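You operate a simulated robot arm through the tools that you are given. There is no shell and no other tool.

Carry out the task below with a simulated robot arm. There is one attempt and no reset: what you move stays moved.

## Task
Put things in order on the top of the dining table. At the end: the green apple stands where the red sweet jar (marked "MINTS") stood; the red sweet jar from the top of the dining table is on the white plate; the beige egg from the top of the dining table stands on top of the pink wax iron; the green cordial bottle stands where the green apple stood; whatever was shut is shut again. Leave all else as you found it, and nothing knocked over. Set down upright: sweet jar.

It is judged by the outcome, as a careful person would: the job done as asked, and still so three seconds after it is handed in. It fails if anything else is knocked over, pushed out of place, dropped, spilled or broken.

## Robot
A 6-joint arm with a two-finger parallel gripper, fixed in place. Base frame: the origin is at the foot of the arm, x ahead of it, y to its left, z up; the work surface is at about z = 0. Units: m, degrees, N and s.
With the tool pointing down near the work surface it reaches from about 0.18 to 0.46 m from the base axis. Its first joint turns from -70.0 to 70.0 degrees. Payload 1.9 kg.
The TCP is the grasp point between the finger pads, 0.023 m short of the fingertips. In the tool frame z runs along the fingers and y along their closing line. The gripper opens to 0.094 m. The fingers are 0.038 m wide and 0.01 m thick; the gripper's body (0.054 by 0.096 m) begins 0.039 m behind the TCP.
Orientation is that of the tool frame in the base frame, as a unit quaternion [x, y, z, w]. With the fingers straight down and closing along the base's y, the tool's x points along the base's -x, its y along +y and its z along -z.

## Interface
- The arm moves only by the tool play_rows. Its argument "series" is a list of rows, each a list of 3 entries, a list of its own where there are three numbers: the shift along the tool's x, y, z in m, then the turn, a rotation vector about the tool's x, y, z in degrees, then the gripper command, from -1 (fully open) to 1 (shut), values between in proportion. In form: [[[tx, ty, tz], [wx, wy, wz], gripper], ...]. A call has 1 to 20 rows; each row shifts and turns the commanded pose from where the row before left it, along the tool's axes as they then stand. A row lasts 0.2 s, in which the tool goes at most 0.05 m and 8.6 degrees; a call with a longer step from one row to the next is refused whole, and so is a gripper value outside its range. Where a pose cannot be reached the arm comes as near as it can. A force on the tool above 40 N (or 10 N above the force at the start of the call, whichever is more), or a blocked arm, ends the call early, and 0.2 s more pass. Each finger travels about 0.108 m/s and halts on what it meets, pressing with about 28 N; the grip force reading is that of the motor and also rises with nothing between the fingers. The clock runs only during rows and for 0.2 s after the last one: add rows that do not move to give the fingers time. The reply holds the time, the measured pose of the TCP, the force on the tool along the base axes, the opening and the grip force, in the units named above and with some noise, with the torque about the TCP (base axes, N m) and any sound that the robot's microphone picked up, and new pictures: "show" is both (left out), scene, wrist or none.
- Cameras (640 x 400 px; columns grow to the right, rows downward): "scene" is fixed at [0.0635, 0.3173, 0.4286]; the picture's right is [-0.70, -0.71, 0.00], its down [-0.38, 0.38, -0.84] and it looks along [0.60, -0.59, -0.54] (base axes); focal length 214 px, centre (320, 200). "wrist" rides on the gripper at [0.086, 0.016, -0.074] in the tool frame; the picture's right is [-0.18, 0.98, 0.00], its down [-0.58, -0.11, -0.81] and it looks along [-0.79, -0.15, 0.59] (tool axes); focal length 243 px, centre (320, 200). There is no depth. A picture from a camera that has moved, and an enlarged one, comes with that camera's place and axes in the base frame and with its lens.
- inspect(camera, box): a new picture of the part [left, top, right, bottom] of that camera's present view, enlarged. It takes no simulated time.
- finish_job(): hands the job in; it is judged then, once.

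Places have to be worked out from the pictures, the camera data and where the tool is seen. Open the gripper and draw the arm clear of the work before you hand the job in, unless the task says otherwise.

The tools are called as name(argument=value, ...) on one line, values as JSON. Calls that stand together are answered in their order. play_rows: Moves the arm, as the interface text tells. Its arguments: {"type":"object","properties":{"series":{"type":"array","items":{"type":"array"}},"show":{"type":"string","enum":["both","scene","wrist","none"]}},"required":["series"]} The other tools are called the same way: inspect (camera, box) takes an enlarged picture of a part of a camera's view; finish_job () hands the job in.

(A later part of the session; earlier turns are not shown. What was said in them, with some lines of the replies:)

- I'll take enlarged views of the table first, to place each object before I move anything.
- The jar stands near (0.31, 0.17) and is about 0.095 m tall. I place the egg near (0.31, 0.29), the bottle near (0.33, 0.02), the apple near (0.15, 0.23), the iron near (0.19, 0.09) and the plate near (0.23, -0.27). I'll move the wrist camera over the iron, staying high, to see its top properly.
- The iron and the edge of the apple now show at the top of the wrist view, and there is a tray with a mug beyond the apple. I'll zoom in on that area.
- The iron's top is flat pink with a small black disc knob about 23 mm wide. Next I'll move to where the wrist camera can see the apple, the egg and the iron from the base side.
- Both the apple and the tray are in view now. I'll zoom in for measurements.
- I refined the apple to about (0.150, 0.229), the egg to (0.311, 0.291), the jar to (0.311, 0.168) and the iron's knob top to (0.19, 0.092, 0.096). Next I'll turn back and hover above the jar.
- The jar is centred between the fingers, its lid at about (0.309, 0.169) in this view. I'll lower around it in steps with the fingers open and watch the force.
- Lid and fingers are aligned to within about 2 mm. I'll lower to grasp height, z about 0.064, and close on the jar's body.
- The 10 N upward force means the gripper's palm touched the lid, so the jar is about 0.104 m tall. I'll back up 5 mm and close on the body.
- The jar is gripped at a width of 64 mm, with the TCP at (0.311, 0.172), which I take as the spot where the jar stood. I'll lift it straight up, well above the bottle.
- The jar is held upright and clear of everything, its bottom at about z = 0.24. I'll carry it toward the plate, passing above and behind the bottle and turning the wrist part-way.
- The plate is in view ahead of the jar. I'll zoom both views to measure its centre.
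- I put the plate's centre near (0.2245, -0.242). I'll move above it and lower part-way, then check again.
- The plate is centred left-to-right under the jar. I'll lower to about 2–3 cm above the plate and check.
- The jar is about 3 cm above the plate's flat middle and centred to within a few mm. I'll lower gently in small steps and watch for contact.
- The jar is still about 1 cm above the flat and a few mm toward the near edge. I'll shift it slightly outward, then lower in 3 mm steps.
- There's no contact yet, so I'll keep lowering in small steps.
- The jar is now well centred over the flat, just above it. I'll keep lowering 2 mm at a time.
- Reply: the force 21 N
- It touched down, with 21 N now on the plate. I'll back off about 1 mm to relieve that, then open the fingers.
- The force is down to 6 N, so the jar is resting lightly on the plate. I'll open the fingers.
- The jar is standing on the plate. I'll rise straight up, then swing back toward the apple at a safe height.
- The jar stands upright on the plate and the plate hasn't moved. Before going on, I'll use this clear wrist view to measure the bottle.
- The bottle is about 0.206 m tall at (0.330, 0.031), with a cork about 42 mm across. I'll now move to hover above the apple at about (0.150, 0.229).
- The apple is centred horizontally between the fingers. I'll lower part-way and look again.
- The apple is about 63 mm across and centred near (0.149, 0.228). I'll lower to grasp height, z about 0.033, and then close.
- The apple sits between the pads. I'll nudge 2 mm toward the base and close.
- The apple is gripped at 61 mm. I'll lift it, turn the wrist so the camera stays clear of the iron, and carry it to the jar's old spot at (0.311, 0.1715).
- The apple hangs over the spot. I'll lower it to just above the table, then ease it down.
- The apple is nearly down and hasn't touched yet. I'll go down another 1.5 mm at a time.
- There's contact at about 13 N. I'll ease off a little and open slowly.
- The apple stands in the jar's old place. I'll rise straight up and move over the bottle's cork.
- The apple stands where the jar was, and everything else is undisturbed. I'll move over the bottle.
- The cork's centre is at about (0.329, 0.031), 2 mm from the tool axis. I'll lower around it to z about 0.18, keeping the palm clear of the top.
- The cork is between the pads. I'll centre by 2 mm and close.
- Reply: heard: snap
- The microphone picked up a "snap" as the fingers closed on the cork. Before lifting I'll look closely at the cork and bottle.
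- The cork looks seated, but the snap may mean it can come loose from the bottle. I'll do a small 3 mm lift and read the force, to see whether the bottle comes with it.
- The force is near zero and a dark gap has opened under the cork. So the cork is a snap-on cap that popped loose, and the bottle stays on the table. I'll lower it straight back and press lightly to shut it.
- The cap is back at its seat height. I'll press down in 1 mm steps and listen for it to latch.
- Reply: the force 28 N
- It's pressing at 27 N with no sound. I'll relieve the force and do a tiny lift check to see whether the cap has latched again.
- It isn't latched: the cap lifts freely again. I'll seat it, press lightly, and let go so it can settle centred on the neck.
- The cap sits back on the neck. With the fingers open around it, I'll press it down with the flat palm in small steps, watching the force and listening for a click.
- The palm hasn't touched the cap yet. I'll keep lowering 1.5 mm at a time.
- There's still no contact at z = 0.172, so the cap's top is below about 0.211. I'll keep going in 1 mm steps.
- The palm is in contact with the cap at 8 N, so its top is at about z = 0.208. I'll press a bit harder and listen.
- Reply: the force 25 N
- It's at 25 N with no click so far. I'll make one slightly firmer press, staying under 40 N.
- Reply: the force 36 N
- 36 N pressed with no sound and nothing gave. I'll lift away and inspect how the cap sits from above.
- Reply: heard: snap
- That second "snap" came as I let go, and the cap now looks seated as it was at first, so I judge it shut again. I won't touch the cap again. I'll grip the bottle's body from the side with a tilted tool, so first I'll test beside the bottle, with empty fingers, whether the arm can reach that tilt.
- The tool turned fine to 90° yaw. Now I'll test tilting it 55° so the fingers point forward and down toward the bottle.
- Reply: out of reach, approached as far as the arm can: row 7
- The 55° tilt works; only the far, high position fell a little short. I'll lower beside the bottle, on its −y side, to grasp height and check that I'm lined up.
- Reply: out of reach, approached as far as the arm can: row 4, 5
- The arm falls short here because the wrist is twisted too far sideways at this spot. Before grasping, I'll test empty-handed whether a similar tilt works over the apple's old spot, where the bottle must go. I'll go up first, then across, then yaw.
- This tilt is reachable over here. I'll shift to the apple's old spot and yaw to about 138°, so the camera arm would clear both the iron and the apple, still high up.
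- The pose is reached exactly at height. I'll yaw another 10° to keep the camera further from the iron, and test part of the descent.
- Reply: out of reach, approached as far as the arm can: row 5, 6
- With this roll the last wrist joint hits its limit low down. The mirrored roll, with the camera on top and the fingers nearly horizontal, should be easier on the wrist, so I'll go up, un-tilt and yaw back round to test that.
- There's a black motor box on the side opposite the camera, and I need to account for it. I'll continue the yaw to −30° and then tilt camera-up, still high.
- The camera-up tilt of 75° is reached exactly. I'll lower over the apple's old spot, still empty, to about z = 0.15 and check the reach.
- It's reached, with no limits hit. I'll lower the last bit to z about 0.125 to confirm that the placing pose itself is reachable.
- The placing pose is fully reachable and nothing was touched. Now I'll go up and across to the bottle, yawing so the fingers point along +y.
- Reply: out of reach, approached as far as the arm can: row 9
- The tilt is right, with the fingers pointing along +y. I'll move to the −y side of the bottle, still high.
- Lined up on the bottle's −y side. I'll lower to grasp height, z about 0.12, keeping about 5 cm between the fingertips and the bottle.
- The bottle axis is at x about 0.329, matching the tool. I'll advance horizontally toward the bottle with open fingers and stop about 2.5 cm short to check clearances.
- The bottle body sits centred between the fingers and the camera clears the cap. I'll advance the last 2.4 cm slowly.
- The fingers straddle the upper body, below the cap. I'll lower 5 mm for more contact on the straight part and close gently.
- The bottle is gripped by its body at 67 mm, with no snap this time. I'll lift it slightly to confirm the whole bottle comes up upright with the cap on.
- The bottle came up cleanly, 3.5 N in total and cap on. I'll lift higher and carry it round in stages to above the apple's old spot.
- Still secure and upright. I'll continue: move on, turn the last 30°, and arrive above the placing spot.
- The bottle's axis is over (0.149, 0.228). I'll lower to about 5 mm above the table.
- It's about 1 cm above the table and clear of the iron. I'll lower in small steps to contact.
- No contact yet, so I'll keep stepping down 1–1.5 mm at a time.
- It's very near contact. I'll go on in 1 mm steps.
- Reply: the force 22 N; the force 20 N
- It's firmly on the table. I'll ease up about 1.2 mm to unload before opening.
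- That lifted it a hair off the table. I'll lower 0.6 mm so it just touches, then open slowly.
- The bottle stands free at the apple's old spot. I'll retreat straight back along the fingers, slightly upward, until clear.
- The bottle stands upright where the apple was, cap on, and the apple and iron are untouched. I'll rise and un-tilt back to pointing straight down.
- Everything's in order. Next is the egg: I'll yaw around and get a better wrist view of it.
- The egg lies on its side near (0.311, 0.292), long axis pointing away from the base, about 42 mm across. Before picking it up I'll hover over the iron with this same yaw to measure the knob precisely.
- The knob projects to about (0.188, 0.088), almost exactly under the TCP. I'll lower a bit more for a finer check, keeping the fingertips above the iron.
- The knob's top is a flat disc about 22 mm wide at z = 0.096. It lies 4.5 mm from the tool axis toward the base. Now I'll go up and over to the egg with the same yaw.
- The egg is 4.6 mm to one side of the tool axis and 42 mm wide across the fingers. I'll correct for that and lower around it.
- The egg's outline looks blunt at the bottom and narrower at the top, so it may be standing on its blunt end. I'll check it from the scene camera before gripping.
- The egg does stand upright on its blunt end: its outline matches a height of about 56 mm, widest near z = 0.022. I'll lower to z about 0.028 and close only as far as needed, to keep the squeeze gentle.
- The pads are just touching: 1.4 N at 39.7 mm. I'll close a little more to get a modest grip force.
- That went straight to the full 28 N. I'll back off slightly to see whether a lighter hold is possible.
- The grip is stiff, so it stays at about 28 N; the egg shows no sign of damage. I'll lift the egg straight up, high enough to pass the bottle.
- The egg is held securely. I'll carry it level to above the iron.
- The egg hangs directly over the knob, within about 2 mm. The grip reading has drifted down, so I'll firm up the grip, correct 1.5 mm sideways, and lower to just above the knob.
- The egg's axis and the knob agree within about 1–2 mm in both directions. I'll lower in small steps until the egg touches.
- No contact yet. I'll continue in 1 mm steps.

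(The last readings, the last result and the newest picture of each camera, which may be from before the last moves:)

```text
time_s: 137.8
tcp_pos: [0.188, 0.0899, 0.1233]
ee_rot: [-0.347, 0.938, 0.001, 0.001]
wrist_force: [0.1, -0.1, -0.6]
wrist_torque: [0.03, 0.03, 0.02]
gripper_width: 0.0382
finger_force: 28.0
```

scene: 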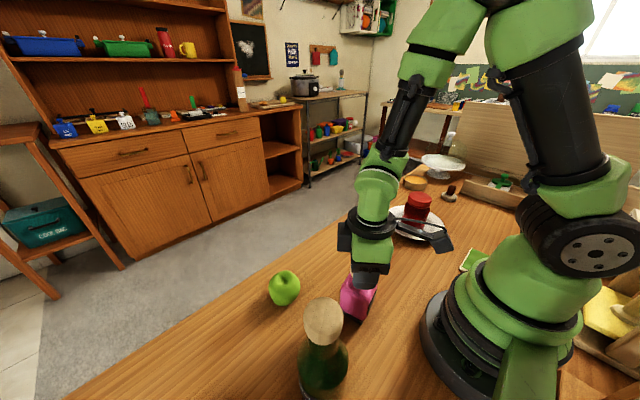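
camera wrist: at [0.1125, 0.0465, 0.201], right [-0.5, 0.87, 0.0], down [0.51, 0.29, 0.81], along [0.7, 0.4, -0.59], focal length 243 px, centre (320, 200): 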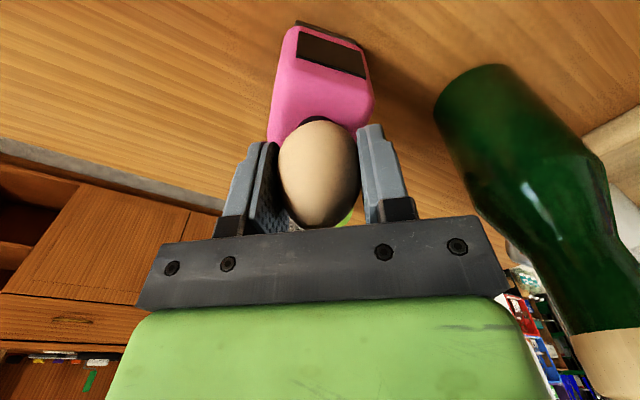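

Still no contact, and the grip width has crept down a little. I'll check the egg's position in the grip before continuing.

inspect(camera="wrist", box=[240, 60, 400, 240])

inspect(camera="scene", box=[330, 230, 410, 320])

```text
2.22 times, centred on (320, 150) of wrist
camera zoom: at [0.1127, 0.0462, 0.1978], right [-0.5, 0.87, 0.0], down [0.51, 0.29, 0.81], along [0.7, 0.4, -0.59], focal length 539 px, centre (320, 311)
```

zoom: 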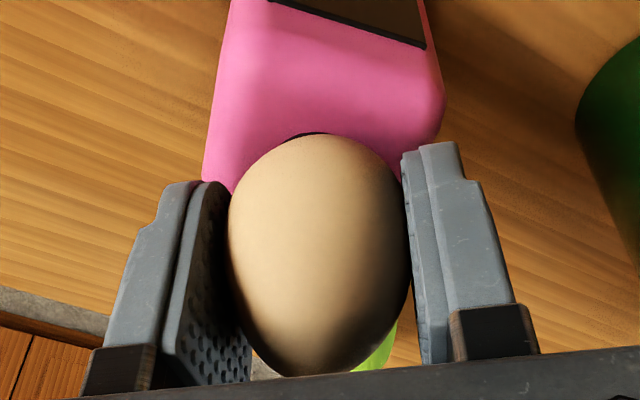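

```text
4.44 times, centred on (370, 275) of scene
camera zoom: at [0.0635, 0.3173, 0.4286], right [-0.7, -0.71, 0.0], down [-0.38, 0.38, -0.84], along [0.6, -0.59, -0.54], focal length 953 px, centre (98, -133)
```

zoom: 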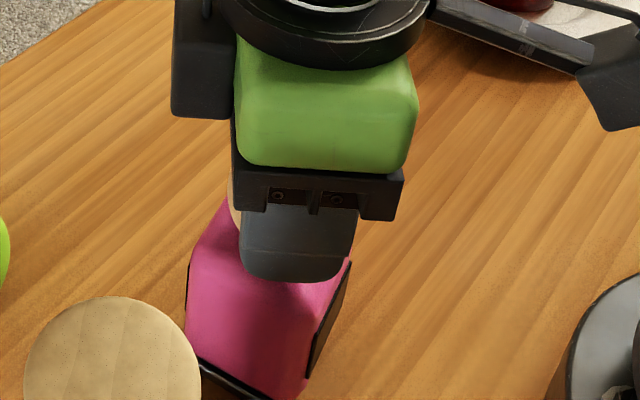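

The egg hasn't slipped in the grip, and its bottom is almost at the knob. I'll continue in 0.8 mm steps.

play_rows(series=[[[0, 0, 0.0008], [0, 0, 0], 0.24], [[0, 0, 0], [0, 0, 0], 0.24]], show="none")

play_rows(series=[[[0, 0, 0.0008], [0, 0, 0], 0.24], [[0, 0, 0], [0, 0, 0], 0.24]], show="none")

play_rows(series=[[[0, 0, 0.0008], [0, 0, 0], 0.24], [[0, 0, 0], [0, 0, 0], 0.24]], show="none")

```text
time_s: 138.4
tcp_pos: [0.1876, 0.0894, 0.1231]
ee_rot: [-0.346, 0.938, 0.001, 0.0]
wrist_force: [0.0, -0.1, -0.8]
wrist_torque: [-0.02, 0.01, 0.0]
gripper_width: 0.0384
finger_force: 27.9
```

```text
time_s: 139.0
tcp_pos: [0.1873, 0.091, 0.122]
ee_rot: [-0.347, 0.938, 0.001, 0.001]
wrist_force: [-0.2, 0.5, -1.0]
wrist_torque: [-0.04, 0.0, 0.0]
gripper_width: 0.0383
finger_force: 28.1
```

```text
time_s: 139.6
tcp_pos: [0.1876, 0.0905, 0.1206]
ee_rot: [-0.347, 0.938, 0.002, 0.001]
wrist_force: [0.2, 0.8, -1.2]
wrist_torque: [0.02, 0.02, -0.04]
gripper_width: 0.0382
finger_force: 28.7
```

No contact at z = 0.1206. I'll keep stepping and watch the force.

play_rows(series=[[[0, 0, 0.0008], [0, 0, 0], 0.24], [[0, 0, 0], [0, 0, 0], 0.24]], show="none")

play_rows(series=[[[0, 0, 0.0008], [0, 0, 0], 0.24], [[0, 0, 0], [0, 0, 0], 0.24]], show="none")

inspect(camera="wrist", box=[240, 60, 400, 240])

```text
time_s: 140.2
tcp_pos: [0.1879, 0.0903, 0.1219]
ee_rot: [-0.347, 0.938, 0.001, 0.001]
wrist_force: [0.0, -0.7, 0.0]
wrist_torque: [0.03, 0.01, 0.01]
gripper_width: 0.0382
finger_force: 27.7
```

```text
time_s: 140.8
tcp_pos: [0.1868, 0.09, 0.1205]
ee_rot: [-0.347, 0.938, 0.001, 0.001]
wrist_force: [-0.5, 0.8, -1.0]
wrist_torque: [0.03, -0.02, -0.02]
gripper_width: 0.0382
finger_force: 28.0
```

```text
2.22 times, centred on (320, 150) of wrist
camera zoom: at [0.1125, 0.0464, 0.1938], right [-0.5, 0.87, 0.0], down [0.51, 0.29, 0.81], along [0.7, 0.4, -0.59], focal length 539 px, centre (320, 311)
```

zoom: 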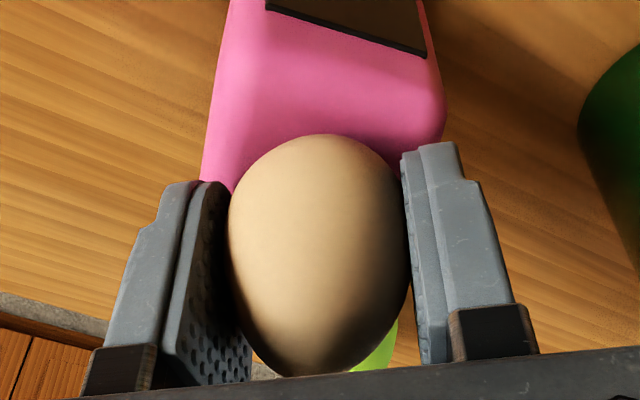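

The knob is now hidden directly under the egg. I'll continue in small steps.

play_rows(series=[[[0, 0, 0.0008], [0, 0, 0], 0.24], [[0, 0, 0], [0, 0, 0], 0.24]], show="none")

play_rows(series=[[[0, 0, 0.0008], [0, 0, 0], 0.24], [[0, 0, 0], [0, 0, 0], 0.24]], show="none")

play_rows(series=[[[0, 0, 0.0008], [0, 0, 0], 0.24], [[0, 0, 0], [0, 0, 0], 0.24]], show="none")

```text
time_s: 141.4
tcp_pos: [0.188, 0.0893, 0.1188]
ee_rot: [-0.347, 0.938, 0.001, 0.001]
wrist_force: [0.2, -0.1, -0.9]
wrist_torque: [0.0, 0.01, -0.02]
gripper_width: 0.038
finger_force: 27.4
```

```text
time_s: 142.0
tcp_pos: [0.1867, 0.0899, 0.1172]
ee_rot: [-0.347, 0.938, 0.001, 0.001]
wrist_force: [-0.1, -1.2, 8.3]
wrist_torque: [-0.06, -0.05, 0.02]
gripper_width: 0.0384
finger_force: 28.1
```

```text
time_s: 142.6
tcp_pos: [0.1884, 0.0906, 0.1173]
ee_rot: [-0.347, 0.938, 0.0, 0.001]
wrist_force: [-1.9, -2.8, 26.2]
wrist_torque: [-0.22, -0.13, -0.04]
gripper_width: 0.038
finger_force: 27.7
```

Contact: the egg is on the knob, which is at about z = 0.090. I'll back off about 1.1 mm to unload it.

play_rows(series=[[[0, 0, -0.0011], [0, 0, 0], 0.24], [[0, 0, 0], [0, 0, 0], 0.24]], show="none")

```text
time_s: 143.2
tcp_pos: [0.1879, 0.0898, 0.118]
ee_rot: [-0.347, 0.938, 0.001, 0.0]
wrist_force: [0.6, 0.6, -0.5]
wrist_torque: [0.02, -0.04, 0.02]
gripper_width: 0.0379
finger_force: 28.0
```

It's unloaded. Using the true knob height of 0.090, I recompute that the egg sits about 3 mm toward the base of the knob's centre. I'll lift 3 mm, shift it to centre, and set it down again.

play_rows(series=[[[0, 0, -0.003], [0, 0, 0], 0.24], [[-0.003, -0.001, 0], [0, 0, 0], 0.24], [[0, 0, 0.002], [0, 0, 0], 0.24], [[0, 0, 0], [0, 0, 0], 0.24]], show="none")

play_rows(series=[[[0, 0, 0.0008], [0, 0, 0], 0.24], [[0, 0, 0], [0, 0, 0], 0.24]], show="none")

play_rows(series=[[[0, 0, 0.0006], [0, 0, 0], 0.24], [[0, 0, 0], [0, 0, 0], 0.24]], show="none")

```text
time_s: 144.2
tcp_pos: [0.1911, 0.0912, 0.1185]
ee_rot: [-0.348, 0.938, 0.002, 0.001]
wrist_force: [0.6, -0.1, 0.0]
wrist_torque: [0.0, -0.01, -0.01]
gripper_width: 0.0382
finger_force: 28.4
```

```text
time_s: 144.8
tcp_pos: [0.1916, 0.0907, 0.1181]
ee_rot: [-0.347, 0.938, 0.001, 0.0]
wrist_force: [0.4, 0.0, 0.3]
wrist_torque: [-0.01, 0.02, 0.0]
gripper_width: 0.0382
finger_force: 27.9
```

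```text
time_s: 145.4
tcp_pos: [0.1913, 0.0917, 0.118]
ee_rot: [-0.347, 0.938, 0.002, 0.001]
wrist_force: [0.6, -0.3, -1.1]
wrist_torque: [0.0, 0.03, 0.01]
gripper_width: 0.0379
finger_force: 27.9
```

It's very close. I'll go down in 0.5 mm steps to find light contact.

play_rows(series=[[[0, 0, 0.0005], [0, 0, 0], 0.24], [[0, 0, 0], [0, 0, 0], 0.24]], show="none")

play_rows(series=[[[0, 0, 0.0004], [0, 0, 0], 0.24], [[0, 0, 0], [0, 0, 0], 0.24]], show="none")

```text
time_s: 146.0
tcp_pos: [0.1911, 0.0908, 0.1175]
ee_rot: [-0.347, 0.938, 0.001, 0.002]
wrist_force: [0.9, 0.1, 8.5]
wrist_torque: [-0.07, -0.05, -0.03]
gripper_width: 0.0378
finger_force: 28.2
```

```text
time_s: 146.6
tcp_pos: [0.1919, 0.0925, 0.1181]
ee_rot: [-0.347, 0.938, 0.002, 0.001]
wrist_force: [-0.4, -0.4, 20.2]
wrist_torque: [-0.21, -0.11, 0.01]
gripper_width: 0.0379
finger_force: 27.5
```

Contact again, at 20 N. I'll unload about 0.7 mm and read the force before releasing.

play_rows(series=[[[0, 0, -0.0006], [0, 0, 0], 0.24], [[0, 0, 0], [0, 0, 0], 0.24]])

inspect(camera="wrist", box=[240, 60, 400, 240])

inspect(camera="scene", box=[330, 230, 410, 320])

```text
time_s: 147.2
tcp_pos: [0.1911, 0.0919, 0.1172]
ee_rot: [-0.347, 0.938, 0.001, 0.0]
wrist_force: [0.0, -1.6, 10.8]
wrist_torque: [-0.12, -0.05, -0.01]
gripper_width: 0.0379
finger_force: 28.1
camera wrist: at [0.116, 0.0479, 0.1919], right [-0.5, 0.87, 0.0], down [0.51, 0.29, 0.81], along [0.7, 0.4, -0.59], focal length 243 px, centre (320, 200)
```

scene: 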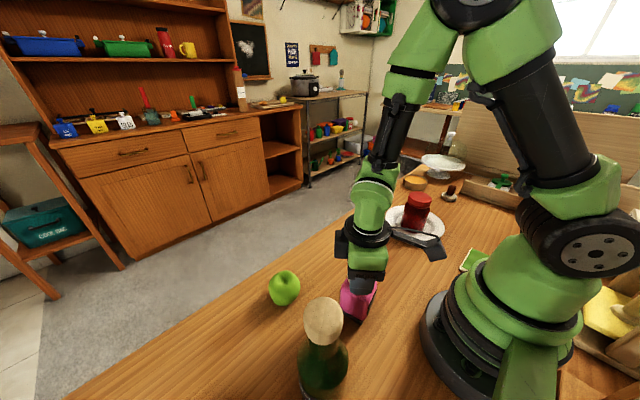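
wrist: 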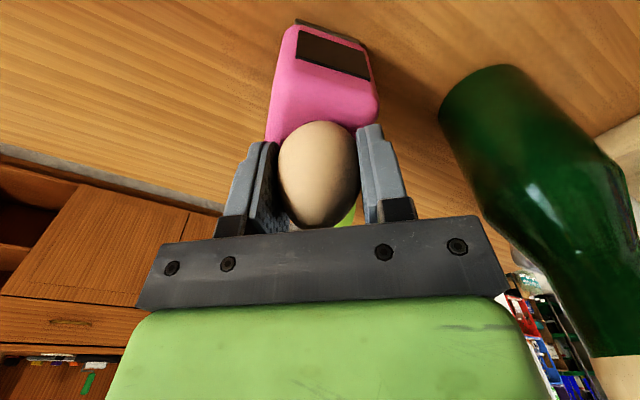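

```text
2.22 times, centred on (320, 150) of wrist
camera zoom: at [0.116, 0.0479, 0.1919], right [-0.5, 0.87, 0.0], down [0.51, 0.29, 0.81], along [0.7, 0.4, -0.59], focal length 539 px, centre (320, 311)
```

zoom: 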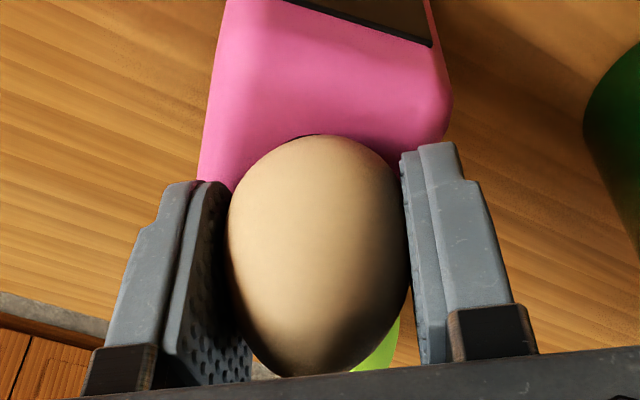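

```text
4.44 times, centred on (370, 275) of scene
camera zoom: at [0.0635, 0.3173, 0.4286], right [-0.7, -0.71, 0.0], down [-0.38, 0.38, -0.84], along [0.6, -0.59, -0.54], focal length 953 px, centre (98, -133)
```

zoom: 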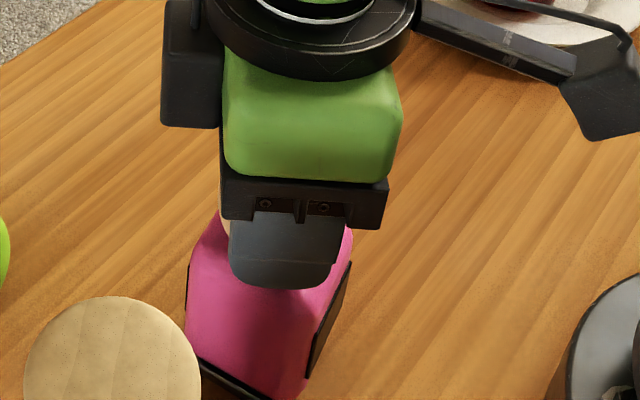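

A sliver of knob shows evenly behind the egg, so it's well centred. 10.8 N remains, so I'll back off 0.4 mm more and then open slowly.

play_rows(series=[[[0, 0, -0.0004], [0, 0, 0], 0.24], [[0, 0, 0], [0, 0, 0], 0.24]], show="none")

```text
time_s: 147.8
tcp_pos: [0.1901, 0.0926, 0.1177]
ee_rot: [-0.347, 0.938, 0.001, 0.001]
wrist_force: [-0.1, -0.1, -0.8]
wrist_torque: [0.04, -0.02, -0.01]
gripper_width: 0.0381
finger_force: 28.1
```

It's unloaded to near zero. I'll settle 0.2 mm and open the fingers very gradually.

play_rows(series=[[[0, 0, 0.0002], [0, 0, 0], 0.24], [[0, 0, 0], [0, 0, 0], 0.2], [[0, 0, 0], [0, 0, 0], 0.18], [[0, 0, 0], [0, 0, 0], 0.16], [[0, 0, 0], [0, 0, 0], 0.14], [[0, 0, 0], [0, 0, 0], 0.12], [[0, 0, 0], [0, 0, 0], 0.09], [[0, 0, 0], [0, 0, 0], 0.05], [[0, 0, 0], [0, 0, 0], 0.0], [[0, 0, 0], [0, 0, 0], 0.0]])

inspect(camera="wrist", box=[240, 60, 400, 240])

```text
time_s: 150.0
tcp_pos: [0.1911, 0.0912, 0.1174]
ee_rot: [-0.347, 0.938, 0.001, 0.001]
wrist_force: [0.2, 0.0, -0.5]
wrist_torque: [0.03, 0.01, -0.01]
gripper_width: 0.0471
finger_force: 0.1
camera wrist: at [0.1155, 0.0477, 0.1922], right [-0.5, 0.87, 0.0], down [0.51, 0.29, 0.81], along [0.7, 0.4, -0.59], focal length 243 px, centre (320, 200)
```

scene: 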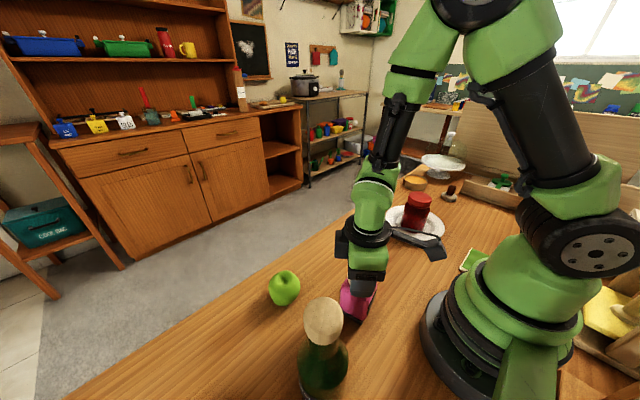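
wrist: 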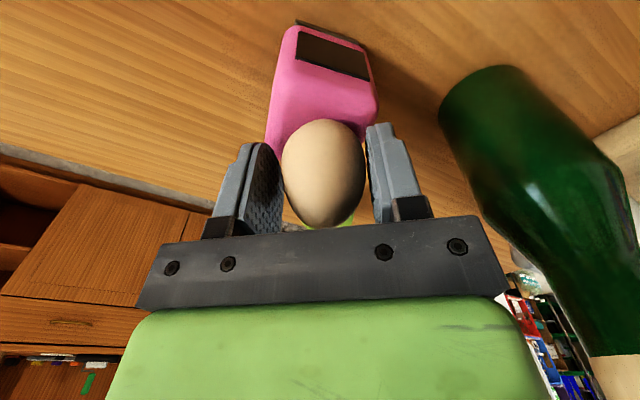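

```text
2.22 times, centred on (320, 150) of wrist
camera zoom: at [0.1155, 0.0477, 0.1922], right [-0.5, 0.87, 0.0], down [0.51, 0.29, 0.81], along [0.7, 0.4, -0.59], focal length 539 px, centre (320, 311)
```

zoom: 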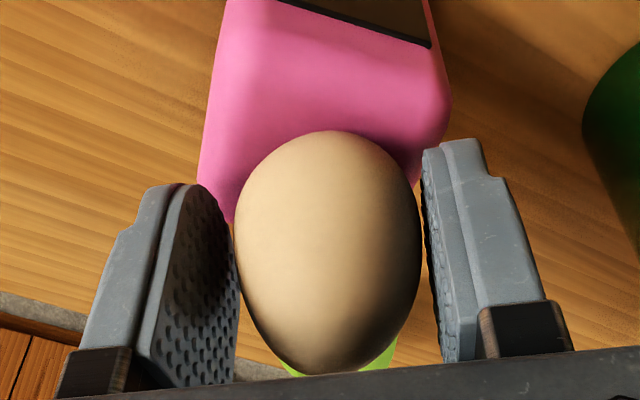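

The fingers have released and the egg stands; it shifted about 1–2 mm as it came free. I'll hold still for a second to see that it's stable before moving away.

play_rows(series=[[[0, 0, 0], [0, 0, 0], 0.0], [[0, 0, 0], [0, 0, 0], 0.0], [[0, 0, 0], [0, 0, 0], 0.0], [[0, 0, 0], [0, 0, 0], 0.0], [[0, 0, 0], [0, 0, 0], 0.0]], show="wrist")

inspect(camera="wrist", box=[240, 60, 400, 240])

```text
time_s: 151.2
tcp_pos: [0.1905, 0.0917, 0.1174]
ee_rot: [-0.346, 0.938, 0.001, 0.001]
wrist_force: [0.2, 0.7, -0.6]
wrist_torque: [0.01, 0.02, -0.01]
gripper_width: 0.047
finger_force: 0.2
camera wrist: at [0.1155, 0.0477, 0.1922], right [-0.5, 0.87, 0.0], down [0.51, 0.29, 0.81], along [0.7, 0.4, -0.59], focal length 243 px, centre (320, 200)
```

wrist: 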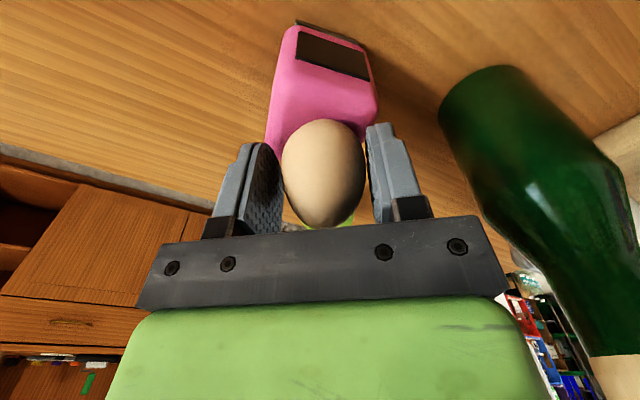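

```text
2.22 times, centred on (320, 150) of wrist
camera zoom: at [0.1155, 0.0477, 0.1922], right [-0.5, 0.87, 0.0], down [0.51, 0.29, 0.81], along [0.7, 0.4, -0.59], focal length 539 px, centre (320, 311)
```

zoom: 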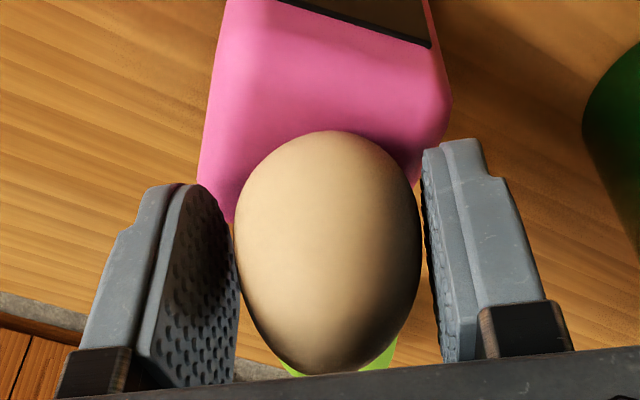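

The egg isn't moving. I'll open a bit further in small steps and recheck, to be sure it isn't leaning on a finger.

play_rows(series=[[[0, 0, 0], [0, 0, 0], -0.03], [[0, 0, 0], [0, 0, 0], -0.06], [[0, 0, 0], [0, 0, 0], -0.1], [[0, 0, 0], [0, 0, 0], -0.15], [[0, 0, 0], [0, 0, 0], -0.15], [[0, 0, 0], [0, 0, 0], -0.15]], show="wrist")

inspect(camera="wrist", box=[240, 60, 400, 240])

```text
time_s: 152.6
tcp_pos: [0.1902, 0.0915, 0.1183]
ee_rot: [-0.348, 0.938, 0.0, 0.0]
wrist_force: [-0.4, 0.5, 0.9]
wrist_torque: [0.01, 0.01, -0.01]
gripper_width: 0.054
finger_force: 0.0
camera wrist: at [0.1155, 0.0477, 0.1922], right [-0.5, 0.87, 0.0], down [0.51, 0.29, 0.81], along [0.7, 0.4, -0.59], focal length 243 px, centre (320, 200)
```

wrist: 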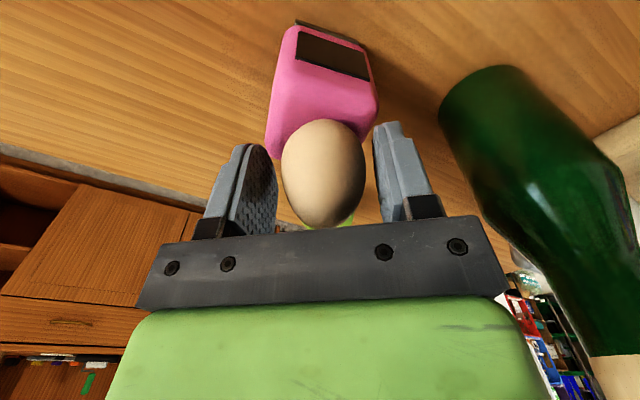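

```text
2.22 times, centred on (320, 150) of wrist
camera zoom: at [0.1155, 0.0477, 0.1922], right [-0.5, 0.87, 0.0], down [0.51, 0.29, 0.81], along [0.7, 0.4, -0.59], focal length 539 px, centre (320, 311)
```

zoom: 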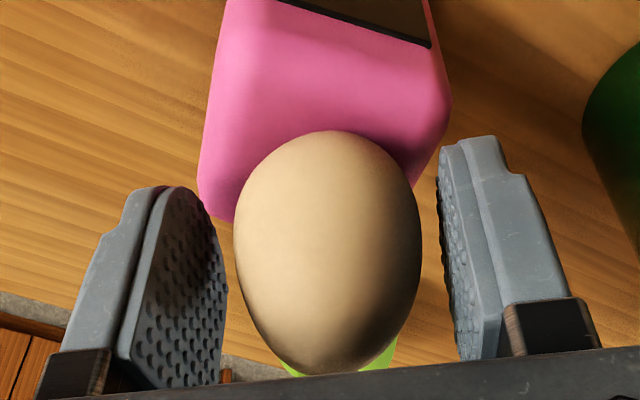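

The egg stands free on the knob with clear gaps on both sides. I'll open fully and rise straight up, slowly at first.

play_rows(series=[[[0, 0, 0], [0, 0, 0], -0.4], [[0, 0, 0], [0, 0, 0], -0.7], [[0, 0, 0], [0, 0, 0], -0.7], [[0, 0, -0.01], [0, 0, 0], -0.7], [[0, 0, -0.02], [0, 0, 0], -0.7], [[0, 0, -0.03], [0, 0, 0], -0.7], [[0, 0, -0.04], [0, 0, 0], -0.7], [[0, 0, -0.04], [0, 0, 0], -0.7], [[0, 0, 0], [0, 0, 0], -0.7]])

inspect(camera="wrist", box=[240, 0, 400, 130])

inspect(camera="scene", box=[310, 220, 410, 330])

```text
time_s: 154.6
tcp_pos: [0.1905, 0.0908, 0.2565]
ee_rot: [-0.347, 0.938, 0.002, 0.001]
wrist_force: [0.0, 0.0, 0.6]
wrist_torque: [-0.04, -0.03, 0.02]
gripper_width: 0.08
finger_force: 0.0
camera wrist: at [0.1154, 0.0466, 0.3312], right [-0.5, 0.87, 0.0], down [0.51, 0.29, 0.81], along [0.7, 0.41, -0.59], focal length 243 px, centre (320, 200)
```

scene: 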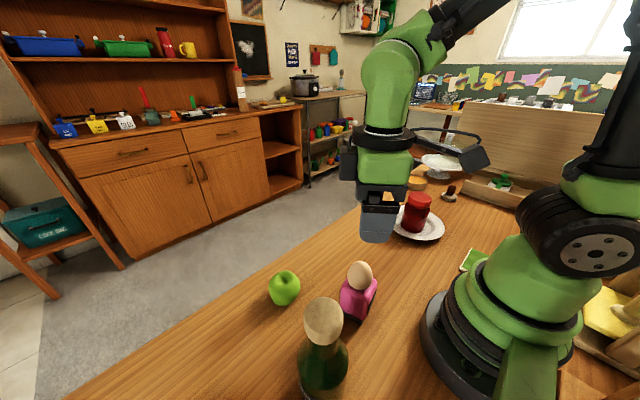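
wrist: 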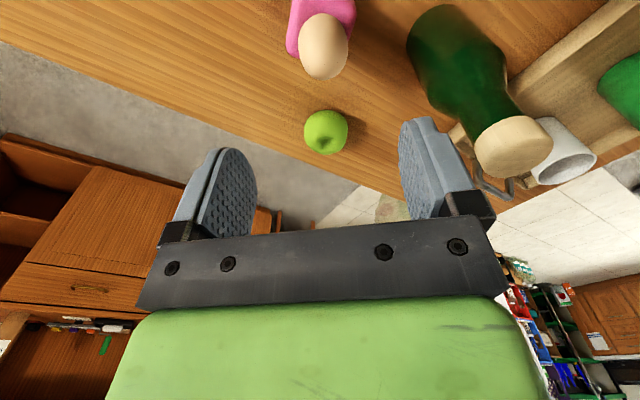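

```text
3.08 times, centred on (320, 65) of wrist
camera zoom: at [0.1154, 0.0466, 0.3312], right [-0.5, 0.87, 0.0], down [0.51, 0.29, 0.81], along [0.7, 0.41, -0.59], focal length 746 px, centre (320, 615)
```

zoom: 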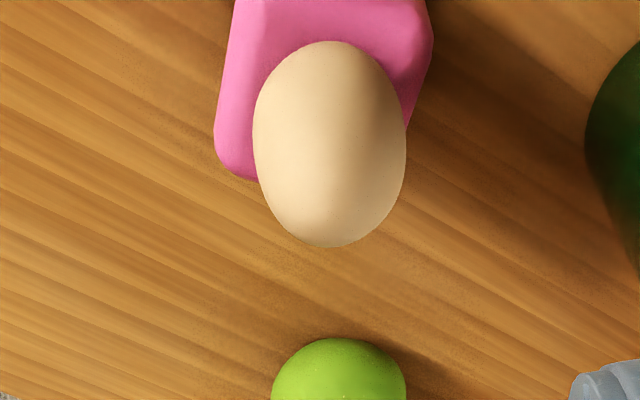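

```text
3.64 times, centred on (360, 275) of scene
camera zoom: at [0.0635, 0.3173, 0.4286], right [-0.7, -0.71, 0.0], down [-0.38, 0.38, -0.84], along [0.6, -0.59, -0.54], focal length 780 px, centre (174, -73)
```

zoom: 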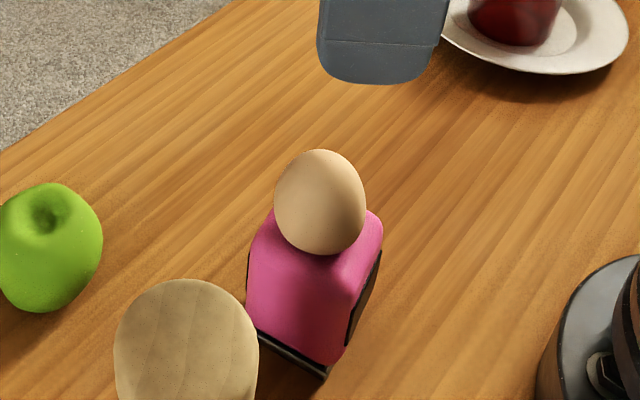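

The egg stands upright on top of the iron. I'll open fully and draw the arm up and away over the empty part of the table, then check everything.

play_rows(series=[[[0, 0, -0.03], [0, 0, 0], -1], [[0, 0, -0.03], [0, 0, 0], -1], [[-0.0083, -0.035, 0], [0, 0, 0], -1], [[-0.0083, -0.035, 0], [0, 0, 0], -1], [[-0.0083, -0.035, 0], [0, 0, 0], -1], [[-0.0083, -0.035, 0], [0, 0, 0], -1], [[0, 0, 0], [0, 0, 0], -1], [[0, 0, 0], [0, 0, 0], -1]])

inspect(camera="scene", box=[220, 180, 480, 400])

inspect(camera="wrist", box=[260, 0, 640, 200])

```text
time_s: 156.4
tcp_pos: [0.3069, 0.006, 0.3189]
ee_rot: [-0.347, 0.938, 0.001, 0.001]
wrist_force: [-0.5, 0.3, -0.5]
wrist_torque: [-0.01, -0.02, -0.04]
gripper_width: 0.0942
finger_force: 0.0
camera wrist: at [0.2311, -0.0379, 0.3928], right [-0.5, 0.87, 0.0], down [0.51, 0.29, 0.81], along [0.7, 0.4, -0.59], focal length 243 px, centre (320, 200)
```

scene: 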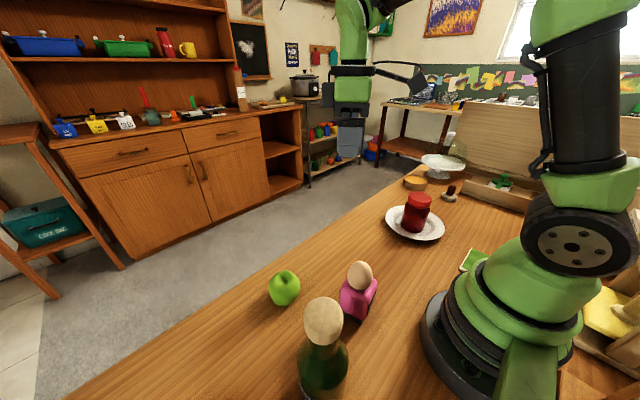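
wrist: 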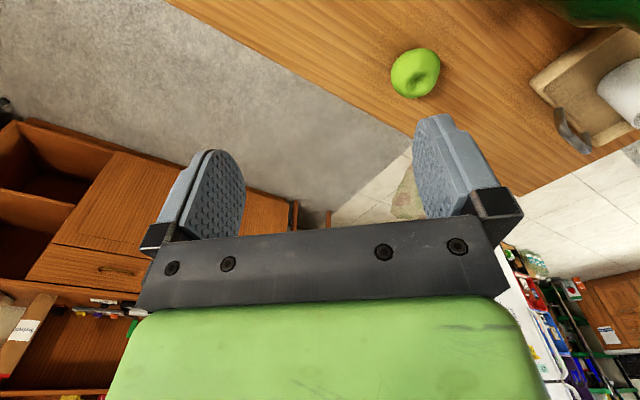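

```text
1.82 times, centred on (350, 290) of scene
camera zoom: at [0.0635, 0.3173, 0.4286], right [-0.7, -0.71, 0.0], down [-0.38, 0.38, -0.84], along [0.6, -0.59, -0.54], focal length 390 px, centre (266, 36)
```

zoom: 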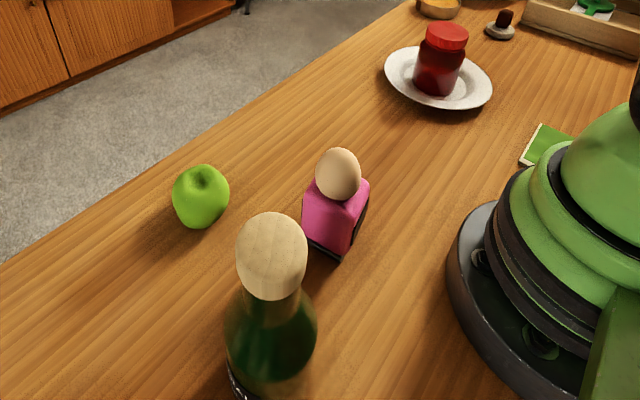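

```text
1.68 times, centred on (450, 100) of wrist
camera zoom: at [0.2311, -0.0379, 0.3928], right [-0.5, 0.87, 0.0], down [0.51, 0.29, 0.81], along [0.7, 0.4, -0.59], focal length 409 px, centre (101, 368)
```

zoom: 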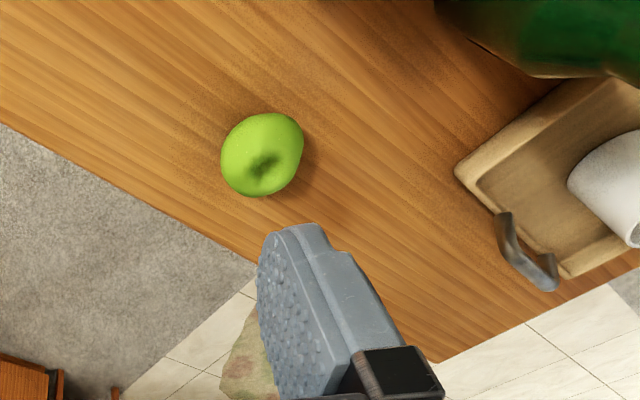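

Everything looks right. I'll take one last close look at the bottle's cap, the egg and the jar before handing in.

inspect(camera="scene", box=[280, 280, 380, 400])

inspect(camera="scene", box=[330, 180, 470, 330])

```text
3.33 times, centred on (330, 340) of scene
camera zoom: at [0.0635, 0.3173, 0.4286], right [-0.7, -0.71, 0.0], down [-0.38, 0.38, -0.84], along [0.6, -0.59, -0.54], focal length 715 px, centre (287, -267)
```

zoom: 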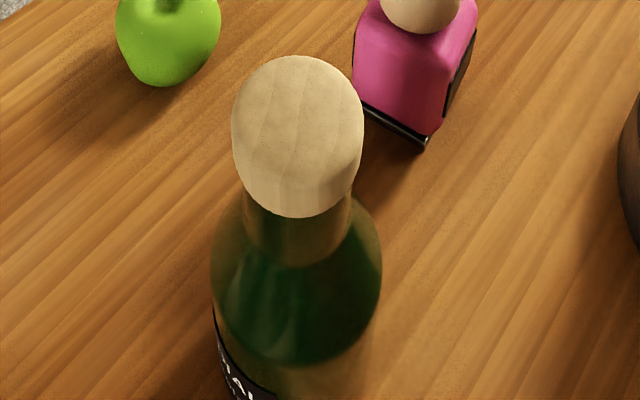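

```text
2.67 times, centred on (400, 255) of scene
camera zoom: at [0.0635, 0.3173, 0.4286], right [-0.7, -0.71, 0.0], down [-0.38, 0.38, -0.84], along [0.6, -0.59, -0.54], focal length 572 px, centre (107, 53)
```

zoom: 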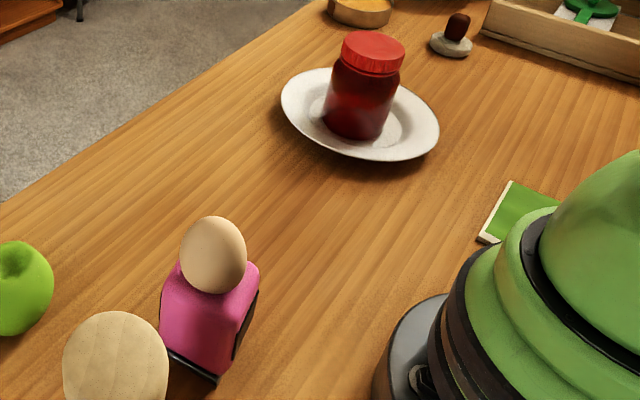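

Final check:
- **Jar:** upright on the plate.
- **Apple:** on the jar's old spot.
- **Bottle:** upright on the apple's old spot, cap seated.
- **Egg:** standing on the iron, unchanged for the last few seconds.

The gripper is open and the arm is clear, so I'm handing the job in.

finish_job()

```text
The job is handed in.
```

I've handed the job in with all four things moved. In the last pictures everything was upright, and I saw no sign that anything else had been moved.

- **Sweet jar:** it stands upright in the middle of the white plate.
- **Apple:** it stands where the jar stood, to within a few millimetres.
- **Bottle:** it stands upright where the apple stood, to within a few millimetres.
- **Egg:** it stands on its blunt end on the iron's black knob. It stayed still for the few seconds I watched before handing in.

**Bottle cap:** the cap came loose. I first gripped the bottle by its cork, heard a snap, and found it had popped open. I set it back, pressed it down, and heard a second snap as I let go, so I believe it is shut. It then stayed on while I carried the bottle by its body, and no gap shows. I did not pull on it again to make sure.
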